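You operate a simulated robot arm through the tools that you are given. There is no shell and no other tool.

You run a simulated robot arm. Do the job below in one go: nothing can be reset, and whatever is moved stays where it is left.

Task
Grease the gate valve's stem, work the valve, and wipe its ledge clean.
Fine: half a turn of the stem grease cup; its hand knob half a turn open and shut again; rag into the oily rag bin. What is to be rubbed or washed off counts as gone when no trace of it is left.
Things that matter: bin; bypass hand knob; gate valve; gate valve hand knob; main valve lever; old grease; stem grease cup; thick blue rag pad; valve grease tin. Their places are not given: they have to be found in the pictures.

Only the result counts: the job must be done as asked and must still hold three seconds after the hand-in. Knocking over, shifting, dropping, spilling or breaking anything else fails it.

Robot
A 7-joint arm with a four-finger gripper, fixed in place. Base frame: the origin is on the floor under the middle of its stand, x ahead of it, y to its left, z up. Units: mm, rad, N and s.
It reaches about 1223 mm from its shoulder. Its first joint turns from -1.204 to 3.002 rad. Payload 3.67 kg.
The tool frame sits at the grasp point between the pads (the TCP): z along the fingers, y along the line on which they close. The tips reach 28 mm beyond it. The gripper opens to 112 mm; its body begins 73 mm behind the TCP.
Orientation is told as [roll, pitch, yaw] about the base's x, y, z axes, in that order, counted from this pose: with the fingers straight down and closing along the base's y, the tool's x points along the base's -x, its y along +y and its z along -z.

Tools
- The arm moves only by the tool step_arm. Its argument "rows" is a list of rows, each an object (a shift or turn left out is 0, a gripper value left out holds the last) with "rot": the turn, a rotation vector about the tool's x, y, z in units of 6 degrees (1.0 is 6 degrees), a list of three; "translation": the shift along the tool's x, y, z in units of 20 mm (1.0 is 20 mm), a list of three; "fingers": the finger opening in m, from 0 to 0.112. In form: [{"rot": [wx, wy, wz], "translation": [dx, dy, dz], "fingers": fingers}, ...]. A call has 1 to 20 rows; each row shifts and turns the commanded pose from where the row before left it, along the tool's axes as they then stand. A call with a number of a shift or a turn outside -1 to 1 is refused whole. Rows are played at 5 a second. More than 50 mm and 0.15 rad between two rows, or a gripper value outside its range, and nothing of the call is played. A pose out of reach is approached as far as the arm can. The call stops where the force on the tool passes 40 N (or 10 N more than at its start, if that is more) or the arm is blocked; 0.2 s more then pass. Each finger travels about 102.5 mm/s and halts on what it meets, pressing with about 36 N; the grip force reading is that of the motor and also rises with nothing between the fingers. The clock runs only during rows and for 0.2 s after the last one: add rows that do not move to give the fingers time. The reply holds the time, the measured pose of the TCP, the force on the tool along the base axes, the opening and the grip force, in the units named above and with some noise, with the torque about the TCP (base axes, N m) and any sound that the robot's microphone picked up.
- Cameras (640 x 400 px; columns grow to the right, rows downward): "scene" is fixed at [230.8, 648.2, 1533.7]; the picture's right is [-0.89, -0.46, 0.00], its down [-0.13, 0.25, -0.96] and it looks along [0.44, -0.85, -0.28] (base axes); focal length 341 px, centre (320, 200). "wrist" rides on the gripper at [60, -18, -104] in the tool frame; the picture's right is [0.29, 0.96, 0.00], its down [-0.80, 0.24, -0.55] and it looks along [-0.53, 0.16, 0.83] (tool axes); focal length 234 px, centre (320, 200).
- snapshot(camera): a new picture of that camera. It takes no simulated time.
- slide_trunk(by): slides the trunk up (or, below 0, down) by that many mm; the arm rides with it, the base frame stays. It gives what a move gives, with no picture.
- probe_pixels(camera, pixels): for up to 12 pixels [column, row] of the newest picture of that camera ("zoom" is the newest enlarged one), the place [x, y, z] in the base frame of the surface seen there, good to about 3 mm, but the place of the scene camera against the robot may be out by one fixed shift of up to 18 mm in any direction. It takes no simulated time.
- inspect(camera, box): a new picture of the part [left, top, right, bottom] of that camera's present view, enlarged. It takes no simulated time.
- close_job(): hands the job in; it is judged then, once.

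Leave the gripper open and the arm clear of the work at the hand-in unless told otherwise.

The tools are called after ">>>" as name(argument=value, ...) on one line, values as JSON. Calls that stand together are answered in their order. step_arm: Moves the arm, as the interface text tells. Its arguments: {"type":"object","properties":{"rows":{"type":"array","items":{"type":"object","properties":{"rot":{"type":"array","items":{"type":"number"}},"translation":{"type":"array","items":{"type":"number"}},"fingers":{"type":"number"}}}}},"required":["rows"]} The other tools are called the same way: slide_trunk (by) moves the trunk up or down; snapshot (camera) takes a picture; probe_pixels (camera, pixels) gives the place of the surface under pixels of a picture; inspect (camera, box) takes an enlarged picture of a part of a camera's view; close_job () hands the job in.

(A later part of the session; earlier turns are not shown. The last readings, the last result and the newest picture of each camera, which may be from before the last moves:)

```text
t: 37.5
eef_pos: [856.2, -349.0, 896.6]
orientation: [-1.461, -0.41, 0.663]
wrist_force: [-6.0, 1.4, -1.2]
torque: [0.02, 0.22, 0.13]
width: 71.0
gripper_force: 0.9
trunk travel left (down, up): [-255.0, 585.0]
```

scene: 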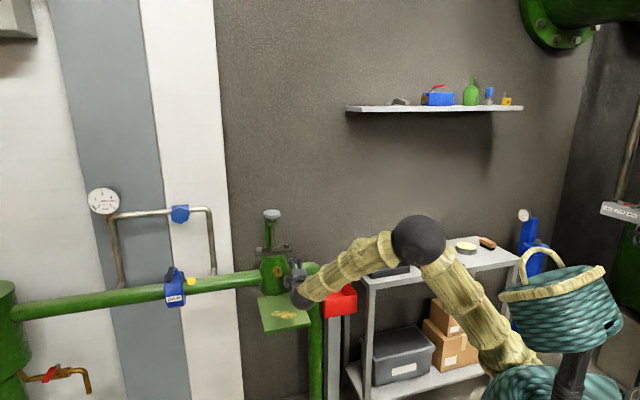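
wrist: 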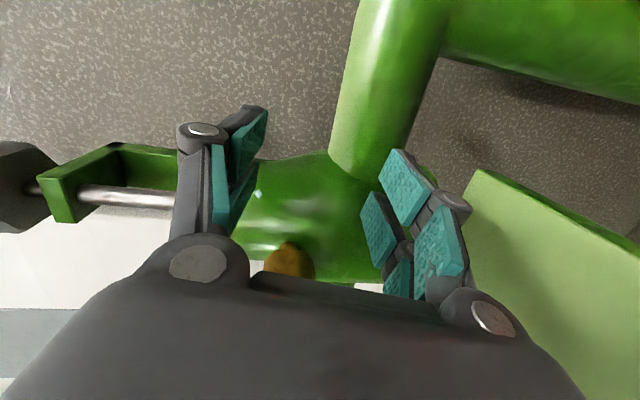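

It tracks again, with a light touch (6 N). I check the wrist picture for what is touching.

>>> snapshot(camera="wrist")

>>> inspect(camera="scene", box=[244, 235, 340, 325])

```text
taken
```

wrist: 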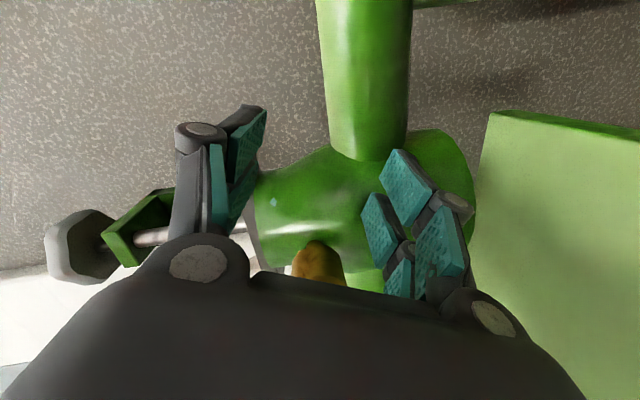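

```text
4.44 times, centred on (292, 280) of scene
```

zoom: 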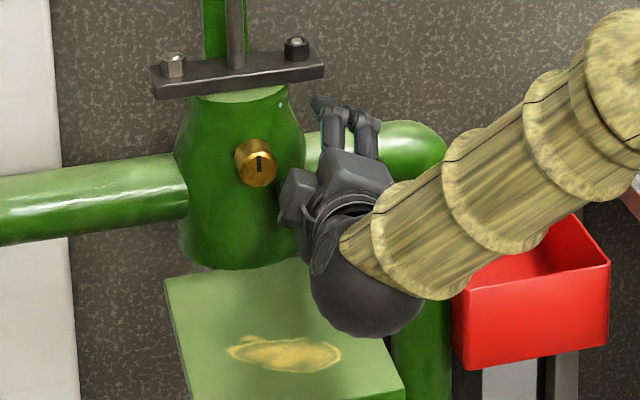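

The lower finger lightly touches the valve body. I back straight out 60 mm and check that the arm follows.

>>> step_arm(rows=[{"translation": [0, 0, -0.5]}, {"translation": [0, 0, -0.5]}, {"translation": [0, 0, -1]}, {"translation": [0, 0, -1]}])

```text
t: 38.5
eef_pos: [816.9, -324.1, 894.5]
orientation: [-1.428, -0.423, 0.624]
wrist_force: [-0.8, 0.8, 0.6]
torque: [0.0, -0.02, -0.02]
width: 70.2
gripper_force: 0.0
trunk travel left (down, up): [-255.0, 585.0]
```

It follows now. I back off a further 80 mm and roll the hand to its neutral roll (camera below), well away from the cup.

>>> step_arm(rows=[{"translation": [0, 0, -1]}, {"translation": [0, 0, -1]}, {"translation": [0, 0, -1]}, {"translation": [0, 0, -1]}, {"rot": [0, 0, 1]}, {"rot": [0, 0, 1]}, {"rot": [0, 0, 1]}, {"rot": [0, 0, 1]}, {"rot": [0, 0, 1]}, {"rot": [0, 0, 1]}, {"rot": [0, 0, 1]}, {"rot": [0, 0, 1]}])

>>> snapshot(camera="wrist")

>>> snapshot(camera="scene")

```text
t: 41.1
eef_pos: [766.1, -242.4, 911.1]
orientation: [-1.265, -1.234, 0.415]
wrist_force: [-0.3, 0.6, -0.2]
torque: [0.07, 0.02, 0.0]
width: 70.0
gripper_force: 0.0
trunk travel left (down, up): [-255.0, 585.0]
```

```text
taken
```

wrist: 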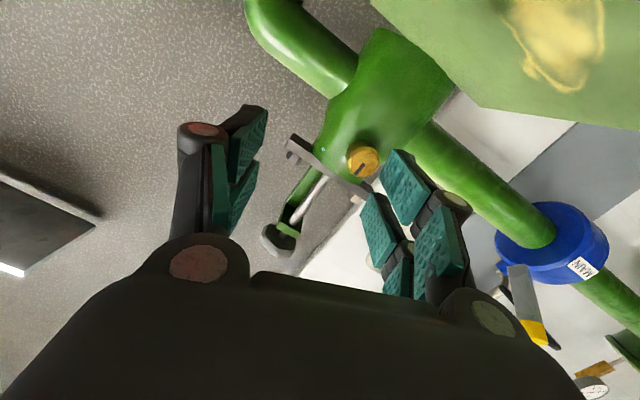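

```text
taken
```

scene: 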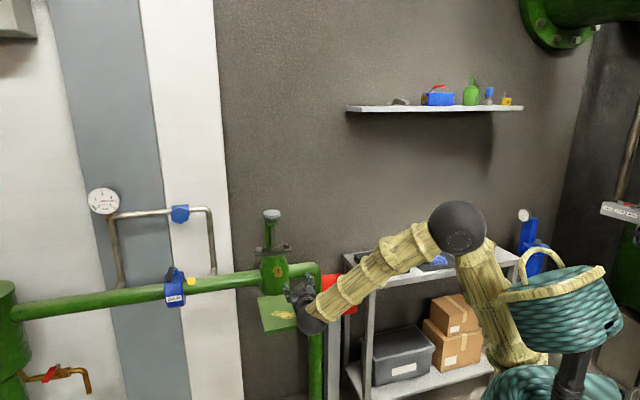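

I computed the remaining orientation error: about (-3.7°, -6.4°, 18.2°) in tool axes. I correct it in 4 rows, then shift 50 mm sideways back onto the cup's axis.

>>> step_arm(rows=[{"rot": [-0.153, -0.265, 0.757]}, {"rot": [-0.153, -0.265, 0.757]}, {"rot": [-0.153, -0.265, 0.757]}, {"rot": [-0.153, -0.265, 0.757]}, {"translation": [0, 0.83, 0]}, {"translation": [0, 0.83, 0]}, {"translation": [0, 0.83, 0]}])

>>> snapshot(camera="wrist")

```text
t: 42.7
eef_pos: [802.4, -208.2, 909.6]
orientation: [0.039, -1.57, -0.822]
wrist_force: [-0.3, -0.4, 0.1]
torque: [-0.02, 0.03, -0.01]
width: 70.2
gripper_force: 0.0
trunk travel left (down, up): [-255.0, 585.0]
```

```text
taken
```

wrist: 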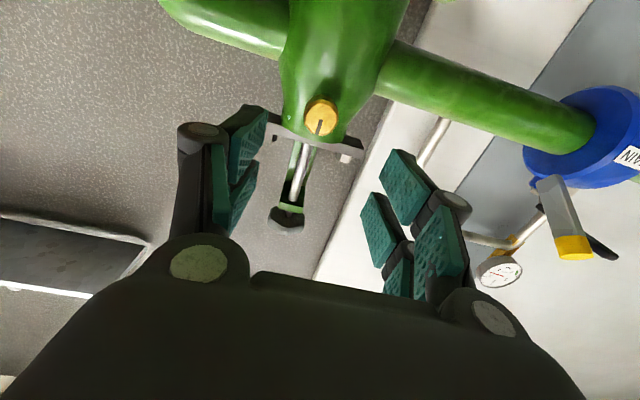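

Orientation and axis are right again (u≈0, s≈215). The mark still points up. I advance 130 mm to the cup in this neutral roll.

>>> step_arm(rows=[{"translation": [0.2, 0, 1]}, {"translation": [0, 0, 1]}, {"translation": [0, 0, 1]}, {"translation": [0, 0, 1]}, {"translation": [0, 0, 1]}, {"translation": [0, 0, 0.7]}, {"translation": [0, 0, 0.7]}, {"translation": [0, 0, 0]}])

>>> inspect(camera="wrist", box=[200, 60, 440, 230])

```text
t: 44.5
eef_pos: [892.4, -297.6, 905.0]
orientation: [-0.099, -1.569, -0.684]
wrist_force: [0.6, 0.1, -0.6]
torque: [0.01, 0.02, 0.0]
width: 70.1
gripper_force: 0.1
trunk travel left (down, up): [-255.0, 585.0]
```

```text
2.35 times, centred on (320, 145) of wrist
```

zoom: 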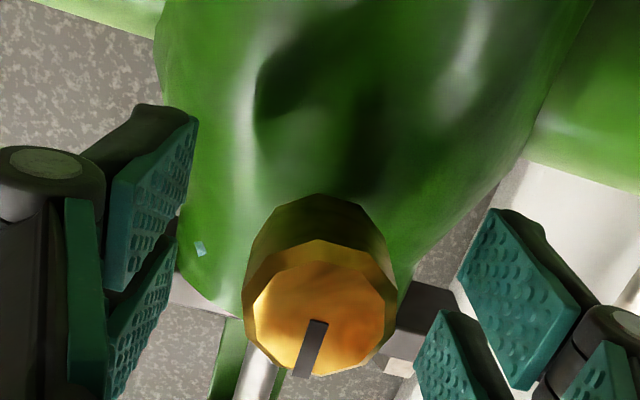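

The cup sits centred between the pads. I close on it.

>>> step_arm(rows=[{"fingers": 0.01}, {"fingers": 0.01}, {"fingers": 0.01}, {"fingers": 0.01}])

>>> inspect(camera="wrist", box=[200, 60, 440, 230])

```text
t: 45.5
eef_pos: [892.2, -297.7, 906.3]
orientation: [0.093, -1.57, -0.878]
wrist_force: [-2.3, -1.1, -0.8]
torque: [0.02, -0.05, -0.04]
width: 31.0
gripper_force: 45.3
trunk travel left (down, up): [-255.0, 585.0]
```

```text
2.35 times, centred on (320, 145) of wrist
```

zoom: 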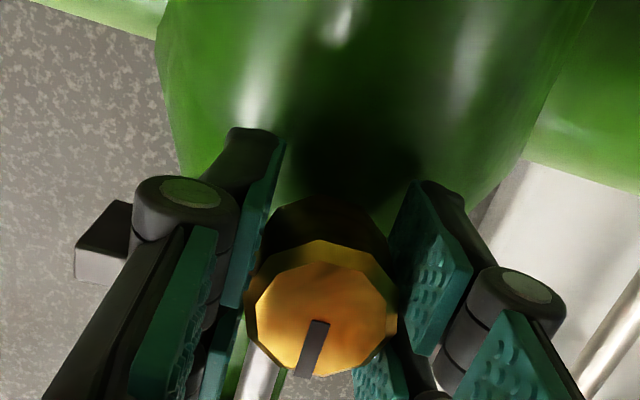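

The cup is gripped (31 mm, 45 N). I turn clockwise (+z) 30° first and read the torque.

>>> step_arm(rows=[{"rot": [0, 0, 1]}, {"rot": [0, 0, 1]}, {"rot": [0, 0, 1]}, {"rot": [0, 0, 1]}, {"rot": [0, 0, 1]}])

>>> inspect(camera="wrist", box=[200, 60, 440, 230])

```text
t: 46.7
eef_pos: [890.6, -297.7, 905.9]
orientation: [1.566, -1.046, -2.351]
wrist_force: [-14.0, 1.7, -8.3]
torque: [0.48, 0.47, 0.13]
width: 30.6
gripper_force: 44.7
trunk travel left (down, up): [-255.0, 585.0]
```

```text
2.35 times, centred on (320, 145) of wrist
```

zoom: 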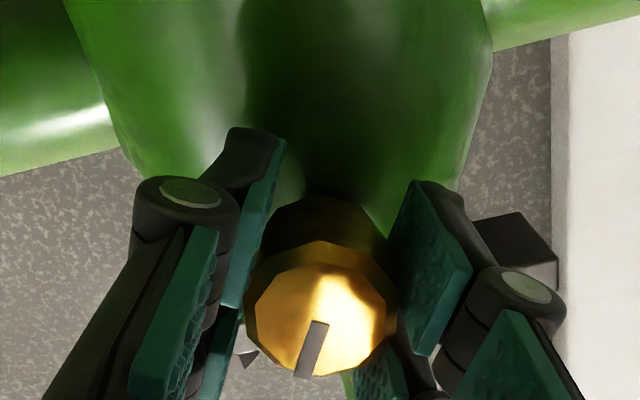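

The mark turns with the hand: the cup has gone 30°. Side force is 16 N, acceptable. I continue to 90°.

>>> step_arm(rows=[{"rot": [0, 0, 1]}, {"rot": [0, 0, 1]}, {"rot": [0, 0, 1]}, {"rot": [0, 0, 1]}, {"rot": [0, 0, 1]}])

>>> step_arm(rows=[{"rot": [0, 0, 1]}, {"rot": [0, 0, 1]}, {"rot": [0, 0, 1]}, {"rot": [0, 0, 1]}, {"rot": [0, 0, 1]}])

>>> inspect(camera="wrist", box=[200, 60, 440, 230])

```text
t: 47.9
eef_pos: [892.1, -297.5, 905.5]
orientation: [1.568, -0.522, -2.352]
wrist_force: [-24.8, 3.7, -18.0]
torque: [0.53, 0.51, -0.07]
width: 30.4
gripper_force: 44.7
trunk travel left (down, up): [-255.0, 585.0]
```

```text
t: 49.1
eef_pos: [892.8, -297.4, 905.1]
orientation: [1.568, 0.002, -2.354]
wrist_force: [-26.8, 5.0, -25.5]
torque: [0.58, 0.59, -0.13]
width: 30.4
gripper_force: 45.0
trunk travel left (down, up): [-255.0, 585.0]
```

```text
2.35 times, centred on (320, 145) of wrist
```

zoom: 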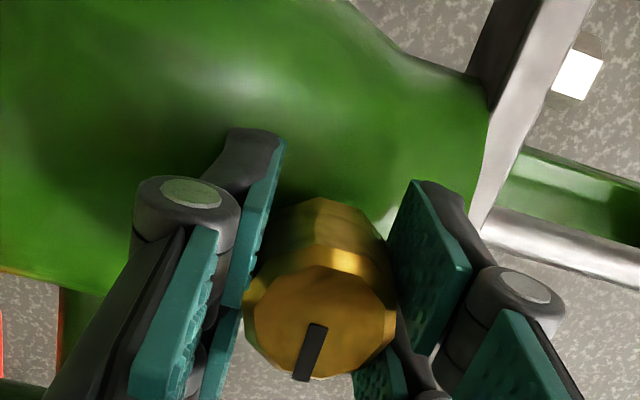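

The cup has turned 90° (the mark stays fixed in the hand). I open to 70 mm here, then roll the open hand back -90° for the second grip.

>>> step_arm(rows=[{"fingers": 0.07}, {"fingers": 0.07}, {"fingers": 0.07}])

>>> inspect(camera="wrist", box=[200, 60, 440, 230])

```text
t: 49.9
eef_pos: [892.0, -298.0, 906.9]
orientation: [1.57, -0.001, -2.354]
wrist_force: [-1.3, 0.1, 0.2]
torque: [0.05, -0.01, -0.01]
width: 70.1
gripper_force: 0.1
trunk travel left (down, up): [-255.0, 585.0]
```

```text
2.35 times, centred on (320, 145) of wrist
```

zoom: 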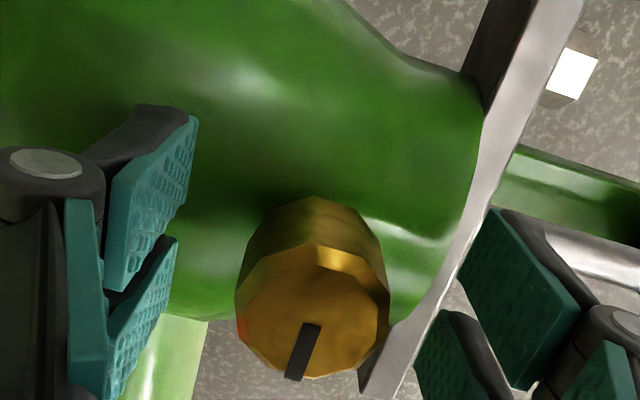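

I back off 40 mm, roll back -90° and check before advancing.

>>> step_arm(rows=[{"translation": [0, 0, -1]}, {"translation": [0, 0, -1]}, {"rot": [0, 0, -1]}, {"rot": [0, 0, -1]}, {"rot": [0, 0, -1]}, {"rot": [0, 0, -1]}, {"rot": [0, 0, -1]}, {"rot": [0, 0, -1]}, {"rot": [0, 0, -1]}, {"rot": [0, 0, -1]}, {"rot": [0, 0, -1]}, {"rot": [0, 0, -1]}, {"rot": [0, 0, -1]}, {"rot": [0, 0, -1]}, {"rot": [0, 0, -1]}, {"rot": [0, 0, -1]}, {"rot": [0, 0, -1]}])

>>> inspect(camera="wrist", box=[200, 60, 440, 230])

```text
t: 53.5
eef_pos: [864.6, -269.6, 905.9]
orientation: [-0.403, -1.57, -0.38]
wrist_force: [-0.5, -0.1, 0.1]
torque: [0.01, -0.01, 0.03]
width: 70.1
gripper_force: 0.1
trunk travel left (down, up): [-255.0, 585.0]
```

```text
2.35 times, centred on (320, 145) of wrist
```

zoom: 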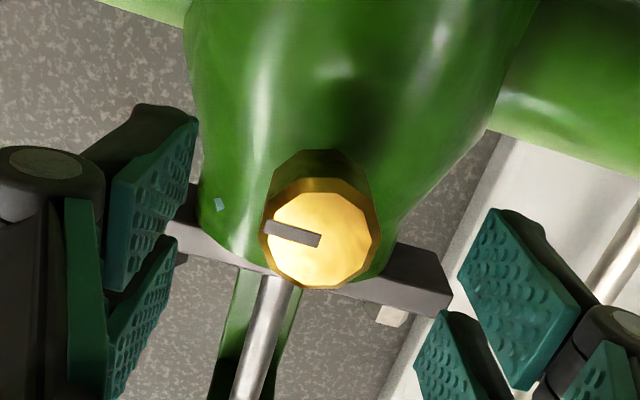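

The mark now points to the right seen from the front: a clean quarter turn clockwise. I advance 40 mm and grip again.

>>> step_arm(rows=[{"translation": [0, 0, 0.5]}, {"translation": [0, 0, 0.5]}, {"translation": [0, 0, 0.5]}, {"translation": [0, 0, 0.5]}, {}, {"fingers": 0.01}, {"fingers": 0.01}, {"fingers": 0.01}, {"fingers": 0.01}])

>>> inspect(camera="wrist", box=[200, 60, 440, 230])

```text
t: 55.5
eef_pos: [890.7, -298.4, 905.9]
orientation: [0.134, -1.569, -0.92]
wrist_force: [-0.2, -2.0, 0.4]
torque: [0.02, 0.03, -0.06]
width: 31.7
gripper_force: 44.9
trunk travel left (down, up): [-255.0, 585.0]
```

```text
2.35 times, centred on (320, 145) of wrist
```

zoom: 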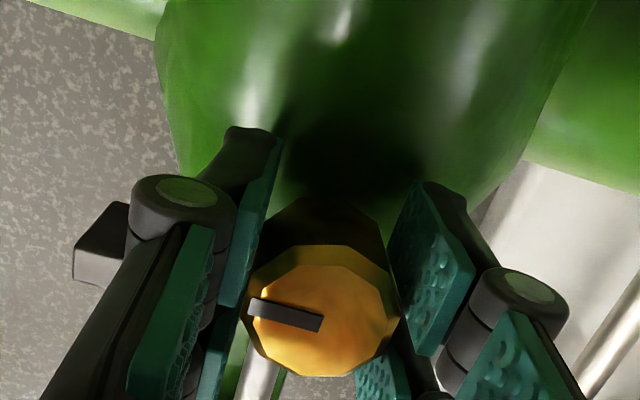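

Gripped at 31.7 mm. I turn the second quarter clockwise.

>>> step_arm(rows=[{"rot": [0, 0, 1]}, {"rot": [0, 0, 1]}, {"rot": [0, 0, 1]}, {"rot": [0, 0, 1]}, {"rot": [0, 0, 1]}, {"rot": [0, 0, 1]}, {"rot": [0, 0, 1]}, {"rot": [0, 0, 1]}])

>>> step_arm(rows=[{"rot": [0, 0, 1]}, {"rot": [0, 0, 1]}, {"rot": [0, 0, 1]}, {"rot": [0, 0, 1]}, {"rot": [0, 0, 1]}, {"rot": [0, 0, 1]}, {"rot": [0, 0, 1]}])

>>> inspect(camera="wrist", box=[200, 60, 440, 230])

```text
t: 57.3
eef_pos: [891.8, -298.1, 906.0]
orientation: [1.568, -0.73, -2.351]
wrist_force: [-1.8, -5.9, -1.0]
torque: [0.07, 0.09, 0.02]
width: 31.5
gripper_force: 45.0
trunk travel left (down, up): [-255.0, 585.0]
```

```text
t: 58.9
eef_pos: [892.8, -299.0, 906.3]
orientation: [1.568, 0.002, -2.356]
wrist_force: [-16.9, -5.6, -13.4]
torque: [0.21, 0.3, 0.22]
width: 31.5
gripper_force: 45.5
trunk travel left (down, up): [-255.0, 585.0]
```

```text
2.35 times, centred on (320, 145) of wrist
```

zoom: 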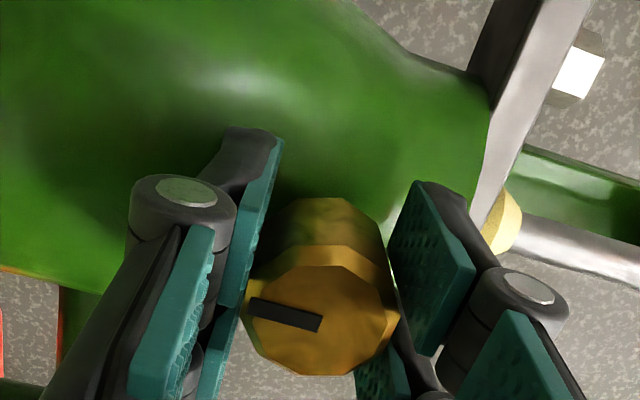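

Yellow grease has come out round the stem at (505,220): the half turn worked. I release and back away 100 mm.

>>> step_arm(rows=[{"fingers": 0.07}, {"fingers": 0.07}, {"fingers": 0.07}, {"translation": [0, 0, -1]}, {"translation": [0, 0, -1]}, {"translation": [0, 0, -1]}, {"translation": [0, 0, -1]}, {"translation": [0, 0, -1]}])

>>> snapshot(camera="wrist")

>>> snapshot(camera="scene")

>>> inspect(camera="scene", box=[244, 195, 340, 285])

```text
t: 60.7
eef_pos: [821.7, -228.6, 906.9]
orientation: [1.569, 0.001, -2.356]
wrist_force: [0.1, 0.3, 0.0]
torque: [0.01, 0.02, -0.03]
width: 69.9
gripper_force: 0.1
trunk travel left (down, up): [-255.0, 585.0]
```

```text
taken
```

wrist: 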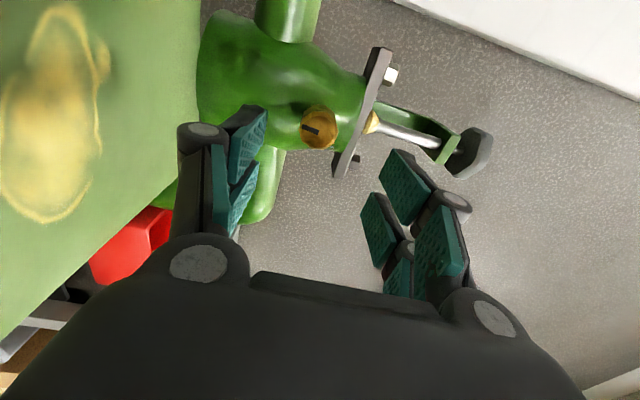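

```text
taken
```

scene: 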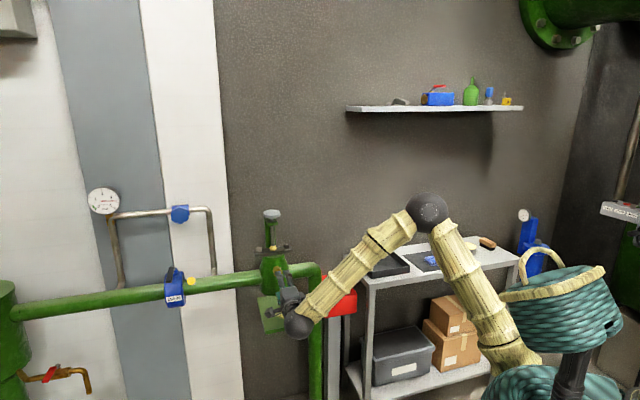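

```text
4.44 times, centred on (292, 240) of scene
```

zoom: 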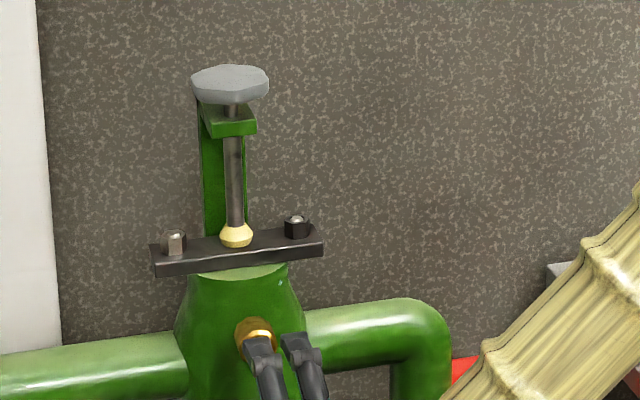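

A grease bead sits on the stem at the gland now. Next is the hand knob: I retreat 160 mm and roll the hand back to neutral.

>>> step_arm(rows=[{"translation": [0, 0, -1]}, {"translation": [0, 0, -1]}, {"translation": [0, 0, -1]}, {"translation": [0, 0, -1]}, {"translation": [0, 0, -1]}, {"translation": [0, 0, -1]}, {"translation": [0, 0, -1]}, {"translation": [0, 0, -1]}])

>>> step_arm(rows=[{"rot": [0, 0, -1]}, {"rot": [0, 0, -1]}, {"rot": [0, 0, -1]}, {"rot": [0, 0, -1]}, {"rot": [0, 0, -1]}, {"rot": [0, 0, -1]}, {"rot": [0, 0, -1]}, {"rot": [0, 0, -1]}, {"rot": [0, 0, -1]}, {"rot": [0, 0, -1]}, {"rot": [0, 0, -1]}, {"rot": [0, 0, -1]}, {"rot": [0, 0, -1]}, {"rot": [0, 0, -1]}, {"rot": [0, 0, -1]}])

>>> inspect(camera="scene", box=[220, 195, 380, 345])

```text
t: 62.5
eef_pos: [708.3, -114.8, 906.7]
orientation: [1.569, 0.001, -2.356]
wrist_force: [0.3, 0.3, -0.6]
torque: [0.04, -0.04, 0.0]
width: 70.2
gripper_force: 0.1
trunk travel left (down, up): [-255.0, 585.0]
```

```text
t: 65.7
eef_pos: [707.0, -114.3, 906.2]
orientation: [-0.527, -1.569, -0.258]
wrist_force: [0.4, -0.4, 0.1]
torque: [0.03, 0.0, -0.02]
width: 69.9
gripper_force: 0.2
trunk travel left (down, up): [-255.0, 585.0]
```

```text
2.67 times, centred on (300, 270) of scene
```

zoom: 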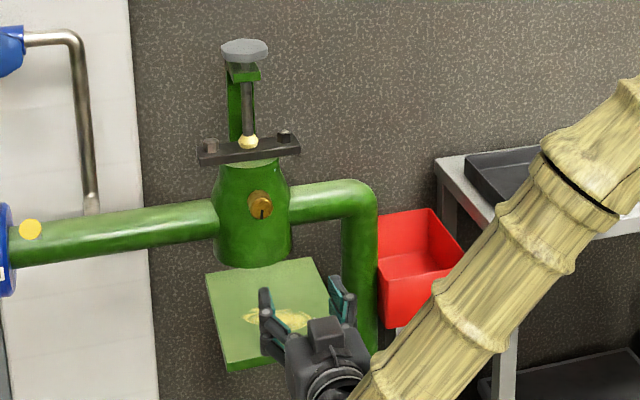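

The cup mark now points straight down: half a turn done. I raise the trunk 330 mm for the hand knob.

>>> slide_trunk(by=330)

>>> step_arm(rows=[{"rot": [0, 1, 0], "fingers": 0.09}, {"rot": [0, 1, 0]}, {"rot": [0, 1, 0]}, {"rot": [0, 1, 0]}, {"rot": [0, 1, 0]}, {"rot": [0, 1, 0]}, {"rot": [0, 1, 0]}, {"rot": [0, 1, 0]}, {"rot": [0, 1, 0]}, {"rot": [0, 1, 0]}, {"rot": [0, 1, 0]}, {"rot": [0, 1, 0]}, {"rot": [0, 1, 0]}, {"rot": [0, 1, 0]}, {"rot": [0, 1, 0]}])

>>> snapshot(camera="scene")

>>> snapshot(camera="wrist")

```text
t: 69.0
eef_pos: [707.8, -114.9, 1236.3]
orientation: [0.043, -1.569, -0.826]
wrist_force: [-0.3, 0.1, 0.6]
torque: [-0.01, 0.04, 0.01]
width: 70.1
gripper_force: 0.0
trunk travel left (down, up): [-585.0, 255.0]
```

```text
t: 72.2
eef_pos: [710.1, -116.4, 1236.7]
orientation: [0.002, 0.003, -0.785]
wrist_force: [0.3, -0.5, 0.0]
torque: [0.05, 0.02, 0.0]
width: 90.2
gripper_force: 0.1
trunk travel left (down, up): [-585.0, 255.0]
```

```text
taken
```

scene: 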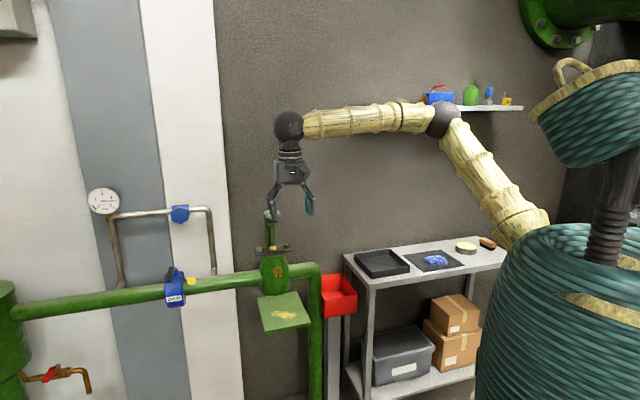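

```text
taken
```

wrist: 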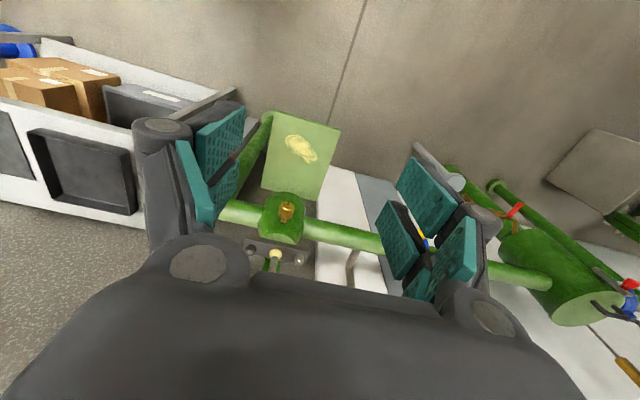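

The hand points down at yaw -45°, lined up with the valve. I move 320 mm toward the stem, staying at z≈1236, well above the knob (1119).

>>> step_arm(rows=[{"translation": [-1, 0, 0]}, {"translation": [-1, 0, 0]}, {"translation": [-1, 0, 0]}, {"translation": [-1, 0, 0]}, {"translation": [-1, 0, 0]}, {"translation": [-1, 0, 0]}, {"translation": [-1, 0, 0]}, {"translation": [-1, 0, 0]}, {"translation": [-1, 0, 0]}, {"translation": [-1, 0, 0]}, {"translation": [-1, 0, 0]}, {"translation": [-1, 0, 0]}, {"translation": [-1, 0, 0]}, {"translation": [-1, 0, 0]}, {"translation": [-1, 0, 0]}, {"translation": [-1, 0, 0]}])

>>> snapshot(camera="wrist")

>>> snapshot(camera="scene")

```text
t: 75.6
eef_pos: [935.1, -341.4, 1235.2]
orientation: [0.0, 0.004, -0.784]
wrist_force: [0.5, -0.7, -0.8]
torque: [0.02, 0.01, 0.04]
width: 90.0
gripper_force: 0.0
trunk travel left (down, up): [-585.0, 255.0]
```

```text
taken
```

wrist: 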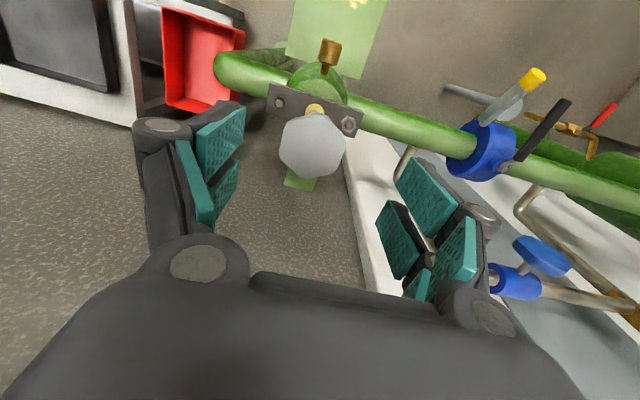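

```text
taken
```

scene: 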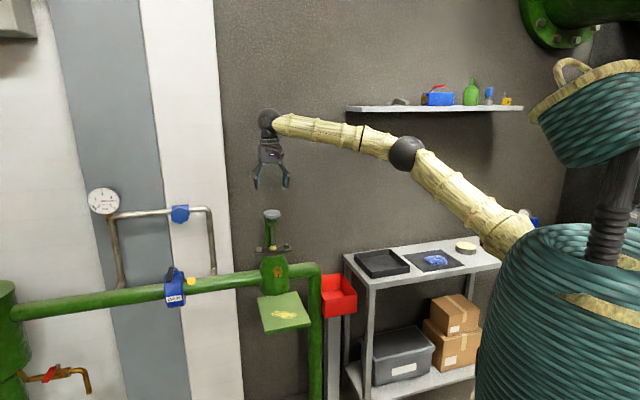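

The knob shows at (313,146). I enlarge and probe its centre and rim.

>>> inspect(camera="wrist", box=[260, 80, 370, 200])

>>> probe_pixels(camera="zoom", pixels=[[310, 215], [200, 220], [410, 215], [310, 125], [310, 310], [240, 150], [380, 290], [240, 290], [375, 150], [290, 345], [320, 90], [310, 330]])

```text
3.33 times, centred on (315, 140) of wrist
```

zoom: 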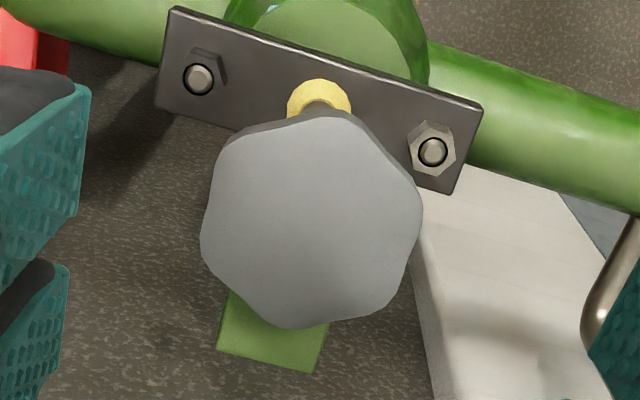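

```text
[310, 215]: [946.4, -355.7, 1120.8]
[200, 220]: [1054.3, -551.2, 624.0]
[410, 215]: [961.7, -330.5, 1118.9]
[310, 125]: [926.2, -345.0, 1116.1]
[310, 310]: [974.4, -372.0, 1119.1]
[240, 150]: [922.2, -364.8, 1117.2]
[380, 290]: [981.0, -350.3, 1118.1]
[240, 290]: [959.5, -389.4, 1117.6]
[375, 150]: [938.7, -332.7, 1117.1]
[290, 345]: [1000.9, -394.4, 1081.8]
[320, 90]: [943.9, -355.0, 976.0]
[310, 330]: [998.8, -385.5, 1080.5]
```

I probe the gland bolts and more rim points to fix the stem axis well.

>>> probe_pixels(camera="zoom", pixels=[[200, 80], [433, 152], [206, 240], [418, 205], [345, 118], [300, 325], [228, 150], [390, 285], [225, 300], [410, 180], [275, 320], [212, 190]])

>>> probe_pixels(camera="wrist", pixels=[[279, 102], [349, 124], [313, 146], [288, 150], [340, 140], [312, 172], [312, 120], [290, 130], [335, 165], [330, 45], [325, 60], [335, 55]])

```text
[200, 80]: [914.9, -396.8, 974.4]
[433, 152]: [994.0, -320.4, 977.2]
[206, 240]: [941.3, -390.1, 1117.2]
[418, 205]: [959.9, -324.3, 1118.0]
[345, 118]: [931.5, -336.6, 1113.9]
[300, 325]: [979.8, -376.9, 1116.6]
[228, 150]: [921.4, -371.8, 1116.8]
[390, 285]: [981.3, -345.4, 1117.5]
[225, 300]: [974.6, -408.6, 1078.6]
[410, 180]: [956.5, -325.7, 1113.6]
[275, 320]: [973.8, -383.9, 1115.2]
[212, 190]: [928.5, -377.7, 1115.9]
```

```text
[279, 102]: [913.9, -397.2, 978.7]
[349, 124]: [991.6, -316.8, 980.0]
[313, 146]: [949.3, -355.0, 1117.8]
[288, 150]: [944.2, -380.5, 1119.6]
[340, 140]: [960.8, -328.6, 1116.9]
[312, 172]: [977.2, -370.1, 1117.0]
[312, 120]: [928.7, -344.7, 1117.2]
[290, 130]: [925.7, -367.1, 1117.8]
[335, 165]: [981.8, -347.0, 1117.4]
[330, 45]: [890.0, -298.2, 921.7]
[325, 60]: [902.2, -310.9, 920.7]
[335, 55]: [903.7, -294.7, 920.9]
```

The stem axis comes out at about (953,-358), and the knob has six lobes. Before gripping I test the roll range in free air above the knob: centre over the axis, then turn to yaw ≈ -131°.

>>> step_arm(rows=[{"translation": [-0.62, 0.02, 0]}, {"translation": [-0.61, 0.02, 0]}, {"rot": [0, 0, 0.955]}, {"rot": [0, 0, 0.955]}, {"rot": [0, 0, 0.955]}, {"rot": [0, 0, 0.955]}, {"rot": [0, 0, 0.955]}, {"rot": [0, 0, 0.955]}, {"rot": [0, 0, 0.955]}, {"rot": [0, 0, 0.955]}, {"rot": [0, 0, 0.955]}, {"rot": [0, 0, 0.955]}, {"rot": [0, 0, 0.955]}, {"rot": [0, 0, 0.955]}, {"rot": [0, 0, 0.955]}, {"rot": [0, 0, 0.955]}, {"rot": [0, 0, 0.955]}])

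>>> snapshot(camera="scene")

>>> snapshot(camera="wrist")

```text
t: 79.2
eef_pos: [952.6, -357.8, 1235.4]
orientation: [-0.002, -0.001, -2.287]
wrist_force: [-0.3, -0.8, 0.0]
torque: [-0.02, 0.0, -0.01]
width: 90.0
gripper_force: 0.0
trunk travel left (down, up): [-585.0, 255.0]
```

```text
taken
```

scene: 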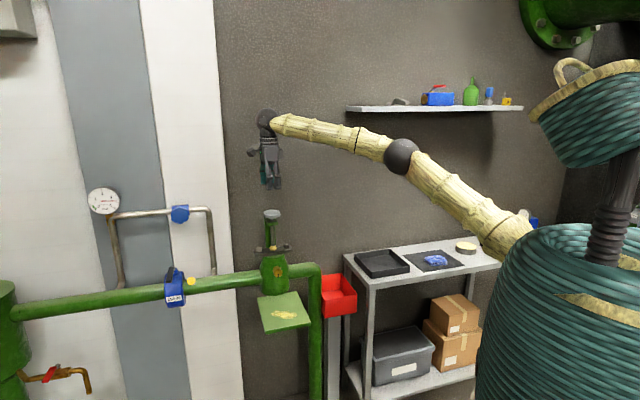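

```text
taken
```

wrist: 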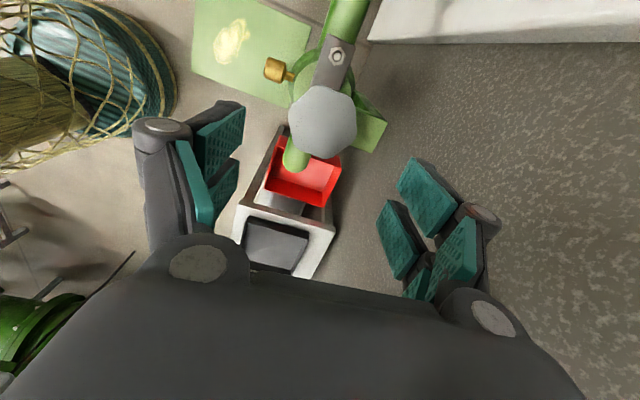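

Yaw is -131° with position kept. Now I test the 180° counter-clockwise turn in the air.

>>> step_arm(rows=[{"rot": [0, 0, -1]}, {"rot": [0, 0, -1]}, {"rot": [0, 0, -1]}, {"rot": [0, 0, -1]}, {"rot": [0, 0, -1]}, {"rot": [0, 0, -1]}, {"rot": [0, 0, -1]}, {"rot": [0, 0, -1]}, {"rot": [0, 0, -1]}, {"rot": [0, 0, -1]}, {"rot": [0, 0, -1]}, {"rot": [0, 0, -1]}, {"rot": [0, 0, -1]}, {"rot": [0, 0, -1]}, {"rot": [0, 0, -1]}])

>>> step_arm(rows=[{"rot": [0, 0, -1]}, {"rot": [0, 0, -1]}, {"rot": [0, 0, -1]}, {"rot": [0, 0, -1]}, {"rot": [0, 0, -1]}, {"rot": [0, 0, -1]}, {"rot": [0, 0, -1]}, {"rot": [0, 0, -1]}, {"rot": [0, 0, -1]}, {"rot": [0, 0, -1]}, {"rot": [0, 0, -1]}, {"rot": [0, 0, -1]}, {"rot": [0, 0, -1]}, {"rot": [0, 0, -1]}, {"rot": [0, 0, -1]}])

>>> inspect(camera="wrist", box=[260, 80, 370, 200])

```text
t: 82.4
eef_pos: [952.9, -357.9, 1237.0]
orientation: [0.0, 0.003, -0.713]
wrist_force: [0.9, 0.8, 0.1]
torque: [-0.01, -0.02, -0.02]
width: 90.0
gripper_force: 0.0
trunk travel left (down, up): [-585.0, 255.0]
```

```text
t: 85.6
eef_pos: [736.6, -215.7, 1204.2]
orientation: [-0.001, -0.005, 0.842]
wrist_force: [0.2, 0.8, -0.3]
torque: [-0.03, 0.01, -0.01]
width: 90.1
gripper_force: 0.2
out of reach, approached as far as the arm can: row 9, 10, 11, 12, 13, 14, 15
trunk travel left (down, up): [-585.0, 255.0]
```

```text
3.33 times, centred on (315, 140) of wrist
```

zoom: 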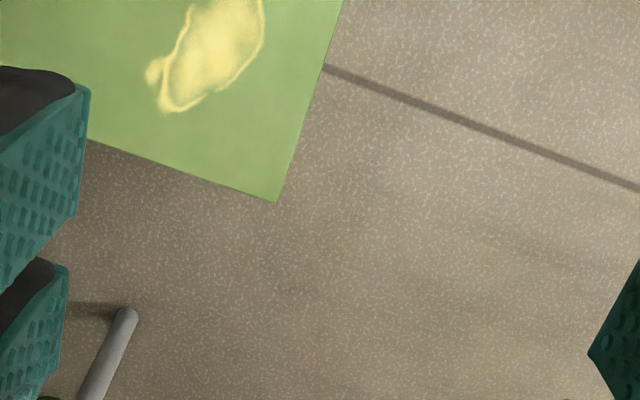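

Good that I tested: beyond yaw ≈ +7° the arm can't hold the place (it moved off). So the roll limit is on that side; I roll back the other way and use the range below 0°.

>>> step_arm(rows=[{"rot": [0, 0, 1]}, {"rot": [0, 0, 1]}, {"rot": [0, 0, 1]}, {"rot": [0, 0, 1]}, {"rot": [0, 0, 1]}, {"rot": [0, 0, 1]}, {"rot": [0, 0, 1]}, {"rot": [0, 0, 1]}, {"rot": [0, 0, 1]}, {"rot": [0, 0, 1]}, {"rot": [0, 0, 1]}, {"rot": [0, 0, 1]}, {"rot": [0, 0, 1]}, {"rot": [0, 0, 1]}, {"rot": [0, 0, 1]}])

>>> snapshot(camera="scene")

```text
t: 88.8
eef_pos: [738.8, -215.1, 1204.2]
orientation: [0.0, 0.001, -0.714]
wrist_force: [0.3, -0.2, -0.3]
torque: [-0.03, 0.02, -0.02]
width: 90.2
gripper_force: 0.1
trunk travel left (down, up): [-585.0, 255.0]
```

```text
taken
```

scene: 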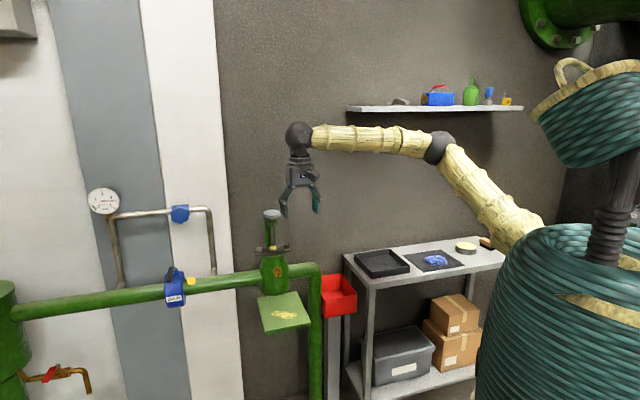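

I move back above the knob (at z≈1235) with yaw -41°, then test the other direction.

>>> step_arm(rows=[{"translation": [-0.983, 0.125, -0.115]}, {"translation": [-0.983, 0.125, -0.115]}, {"translation": [-0.983, 0.125, -0.115]}, {"translation": [-0.983, 0.125, -0.115]}, {"translation": [-0.983, 0.125, -0.115]}, {"translation": [-0.983, 0.125, -0.115]}, {"translation": [-0.983, 0.125, -0.115]}, {"translation": [-0.983, 0.125, -0.115]}, {"translation": [-0.983, 0.125, -0.115]}, {"translation": [-0.983, 0.125, -0.115]}, {"translation": [-0.983, 0.125, -0.115]}, {"translation": [-0.983, 0.125, -0.115]}, {"translation": [-0.983, 0.125, -0.115]}])

>>> step_arm(rows=[{"rot": [0, 0, 1]}, {"rot": [0, 0, 1]}, {"rot": [0, 0, 1]}, {"rot": [0, 0, 1]}, {"rot": [0, 0, 1]}, {"rot": [0, 0, 1]}, {"rot": [0, 0, 1]}, {"rot": [0, 0, 1]}, {"rot": [0, 0, 1]}, {"rot": [0, 0, 1]}, {"rot": [0, 0, 1]}, {"rot": [0, 0, 1]}, {"rot": [0, 0, 1]}, {"rot": [0, 0, 1]}, {"rot": [0, 0, 1]}])

>>> step_arm(rows=[{"rot": [0, 0, 1]}, {"rot": [0, 0, 1]}, {"rot": [0, 0, 1]}, {"rot": [0, 0, 1]}, {"rot": [0, 0, 1]}, {"rot": [0, 0, 1]}, {"rot": [0, 0, 1]}, {"rot": [0, 0, 1]}, {"rot": [0, 0, 1]}, {"rot": [0, 0, 1]}, {"rot": [0, 0, 1]}, {"rot": [0, 0, 1]}, {"rot": [0, 0, 1]}, {"rot": [0, 0, 1]}, {"rot": [0, 0, 1]}])

>>> snapshot(camera="wrist")

```text
t: 91.6
eef_pos: [953.9, -359.4, 1231.3]
orientation: [0.0, 0.002, -0.714]
wrist_force: [0.5, 0.0, -0.3]
torque: [-0.02, 0.03, -0.05]
width: 90.0
gripper_force: 0.1
trunk travel left (down, up): [-585.0, 255.0]
```

```text
t: 94.8
eef_pos: [954.1, -359.5, 1232.2]
orientation: [-0.002, 0.0, -2.286]
wrist_force: [0.8, 0.7, 0.2]
torque: [0.0, 0.01, -0.01]
width: 90.1
gripper_force: 0.1
trunk travel left (down, up): [-585.0, 255.0]
```

```text
t: 98.0
eef_pos: [953.9, -359.4, 1232.4]
orientation: [0.001, -0.003, 2.426]
wrist_force: [-1.4, 0.3, -1.0]
torque: [0.01, 0.01, 0.0]
width: 90.1
gripper_force: 0.1
trunk travel left (down, up): [-585.0, 255.0]
```

```text
taken
```

wrist: 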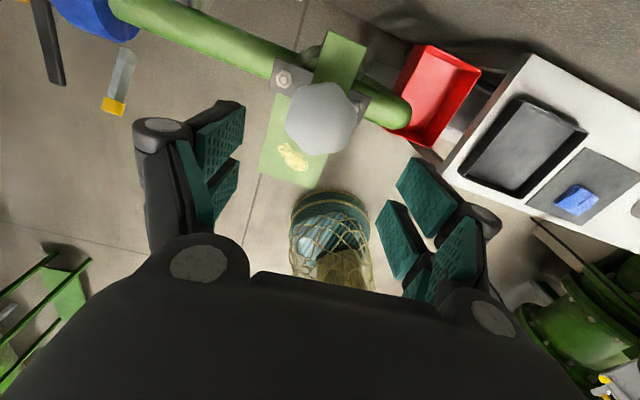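

Full range from yaw -221° to -41° is fine. In this view the knob is at (320,118) seen from the other side. I probe its rim for a better centre.

>>> inspect(camera="wrist", box=[265, 55, 375, 175])

>>> probe_pixels(camera="wrist", pixels=[[288, 118], [351, 118], [319, 86], [320, 150], [298, 96], [342, 140], [298, 142], [342, 94], [320, 118], [283, 78], [360, 98]])

```text
3.33 times, centred on (320, 115) of wrist
```

zoom: 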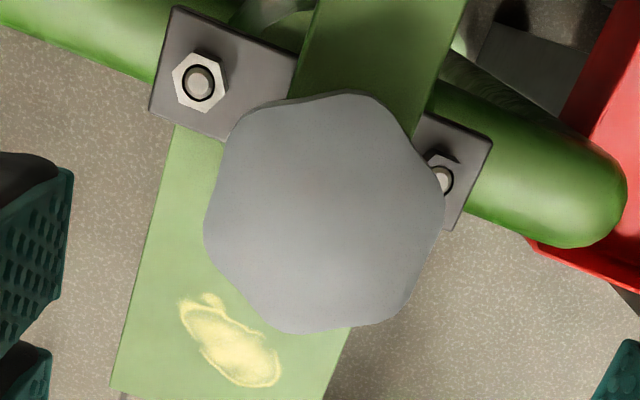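

```text
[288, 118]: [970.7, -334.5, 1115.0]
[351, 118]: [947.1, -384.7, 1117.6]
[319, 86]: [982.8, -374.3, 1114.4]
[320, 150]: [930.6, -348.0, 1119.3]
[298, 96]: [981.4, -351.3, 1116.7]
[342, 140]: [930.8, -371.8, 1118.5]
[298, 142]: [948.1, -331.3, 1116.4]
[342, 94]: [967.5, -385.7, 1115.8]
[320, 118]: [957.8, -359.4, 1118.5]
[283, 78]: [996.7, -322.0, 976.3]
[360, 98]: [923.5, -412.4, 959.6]
```

The centre averages to (954.7,-359.2); the hand is within 1 mm of it. I trim the roll by 3° to sit on the lobe valleys, open to 100 mm and descend so the pads surround the knob (TCP z≈1121).

>>> step_arm(rows=[{"rot": [0, 0, 0.5], "translation": [0.02, -0.03, 0], "fingers": 0.1}, {"translation": [0, 0, 1]}, {"translation": [0, 0, 1]}, {"translation": [0, 0, 1]}, {"translation": [0, 0, 0.8]}, {"translation": [0, 0, 0.8]}, {"translation": [0, 0, 0.5]}, {"translation": [0, 0, 0.46]}, {}])

>>> snapshot(camera="wrist")

>>> inspect(camera="scene", box=[232, 150, 312, 240])

```text
t: 100.0
eef_pos: [954.3, -358.8, 1122.0]
orientation: [-0.001, -0.002, 2.377]
wrist_force: [-0.6, -0.1, 0.5]
torque: [0.0, 0.05, -0.01]
width: 99.9
gripper_force: 0.0
trunk travel left (down, up): [-585.0, 255.0]
```

```text
taken
```

wrist: 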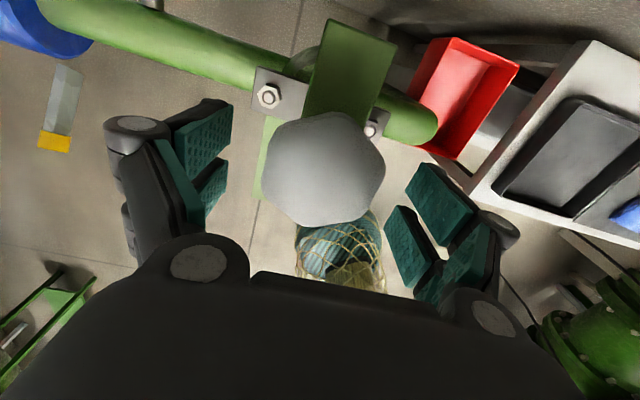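

```text
4.44 times, centred on (272, 195) of scene
```

zoom: 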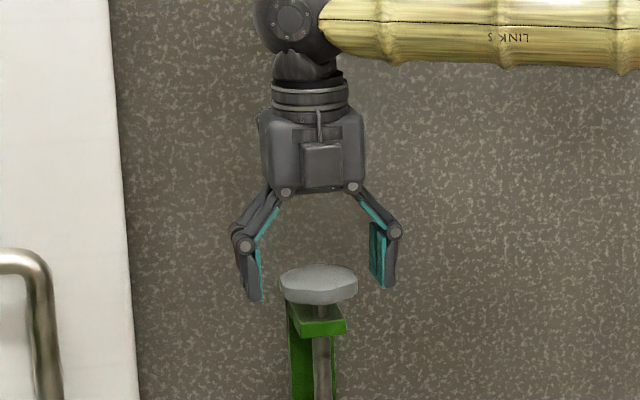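

The knob is between the pads. I go down 4 mm more and close.

>>> step_arm(rows=[{"translation": [0, 0, 0.2]}, {"fingers": 0.02}, {"fingers": 0.02}, {"fingers": 0.02}, {"fingers": 0.02}])

>>> snapshot(camera="wrist")

>>> inspect(camera="scene", box=[232, 150, 312, 240])

```text
t: 101.2
eef_pos: [954.0, -360.3, 1117.5]
orientation: [-0.002, -0.002, 2.377]
wrist_force: [-2.1, -3.3, -0.8]
torque: [-0.41, -0.13, -0.02]
width: 63.3
gripper_force: 45.1
trunk travel left (down, up): [-585.0, 255.0]
```

```text
taken
```

wrist: 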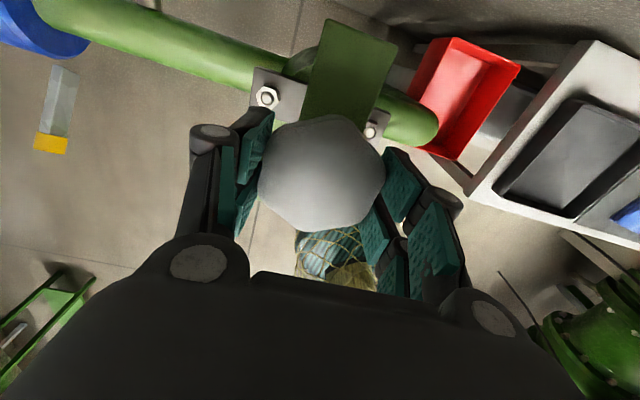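

```text
4.44 times, centred on (272, 195) of scene
```

zoom: 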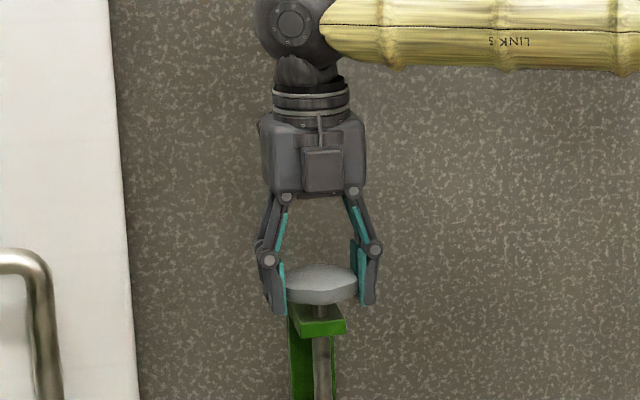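

Gripped at 63 mm with almost no side force. I open it: counter-clockwise seen from above (-z), first 30°.

>>> step_arm(rows=[{"rot": [0, 0, -1]}, {"rot": [0, 0, -1]}, {"rot": [0, 0, -1]}, {"rot": [0, 0, -1]}, {"rot": [0, 0, -1]}])

>>> snapshot(camera="wrist")

```text
t: 102.4
eef_pos: [953.8, -360.2, 1117.8]
orientation: [-0.001, -0.002, 2.901]
wrist_force: [-1.7, -8.7, 0.3]
torque: [-0.7, 0.38, 0.0]
width: 63.2
gripper_force: 45.3
trunk travel left (down, up): [-585.0, 255.0]
```

```text
taken
```

wrist: 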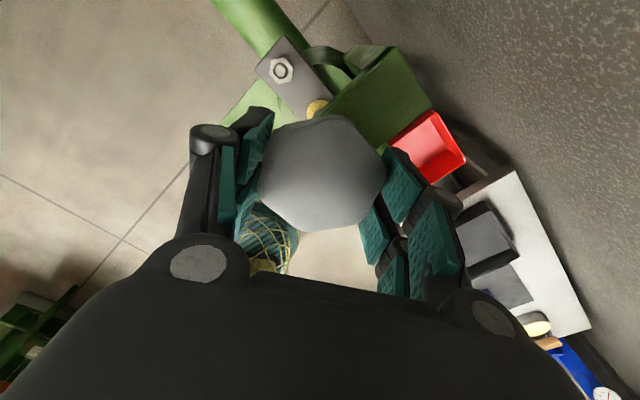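

The knob turns with the hand, with little force. I carry on to 180° in two steps.

>>> step_arm(rows=[{"rot": [0, 0, -1]}, {"rot": [0, 0, -1]}, {"rot": [0, 0, -1]}, {"rot": [0, 0, -1]}, {"rot": [0, 0, -1]}, {"rot": [0, 0, -1]}, {"rot": [0, 0, -1]}, {"rot": [0, 0, -1]}, {"rot": [0, 0, -1]}, {"rot": [0, 0, -1]}])

>>> snapshot(camera="wrist")

```text
t: 104.6
eef_pos: [953.5, -361.9, 1117.7]
orientation: [-0.004, 0.001, -2.335]
wrist_force: [1.9, -14.5, 2.9]
torque: [-0.75, 0.1, -0.04]
width: 62.9
gripper_force: 45.3
trunk travel left (down, up): [-585.0, 255.0]
```

```text
taken
```

wrist: 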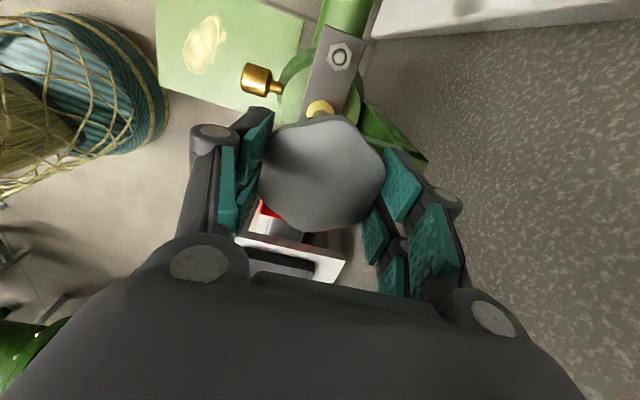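

At 90° and still holding well. Next 90°.

>>> step_arm(rows=[{"rot": [0, 0, -1]}, {"rot": [0, 0, -1]}, {"rot": [0, 0, -1]}, {"rot": [0, 0, -1]}, {"rot": [0, 0, -1]}, {"rot": [0, 0, -1]}, {"rot": [0, 0, -1]}, {"rot": [0, 0, -1]}, {"rot": [0, 0, -1]}, {"rot": [0, 0, -1]}, {"rot": [0, 0, -1]}, {"rot": [0, 0, -1]}, {"rot": [0, 0, -1]}, {"rot": [0, 0, -1]}, {"rot": [0, 0, -1]}, {}])

>>> snapshot(camera="wrist")

>>> snapshot(camera="scene")

```text
t: 108.0
eef_pos: [956.5, -360.0, 1117.3]
orientation: [0.002, 0.002, -0.765]
wrist_force: [17.8, -15.5, 16.6]
torque: [-0.05, -0.05, -0.01]
width: 63.0
gripper_force: 45.3
trunk travel left (down, up): [-585.0, 255.0]
```

```text
taken
```

wrist: 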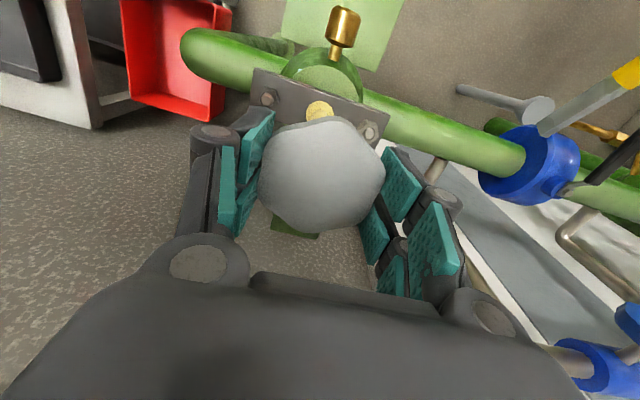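

```text
taken
```

scene: 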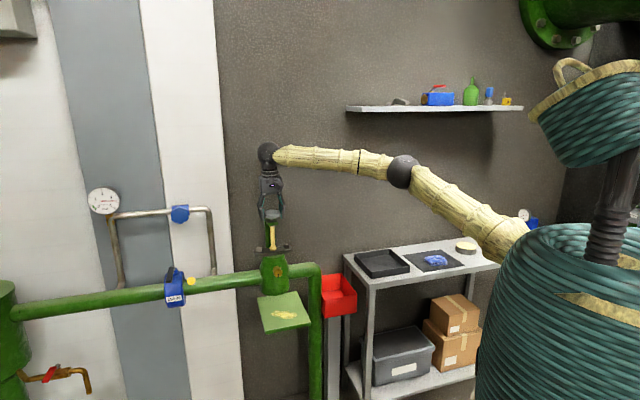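

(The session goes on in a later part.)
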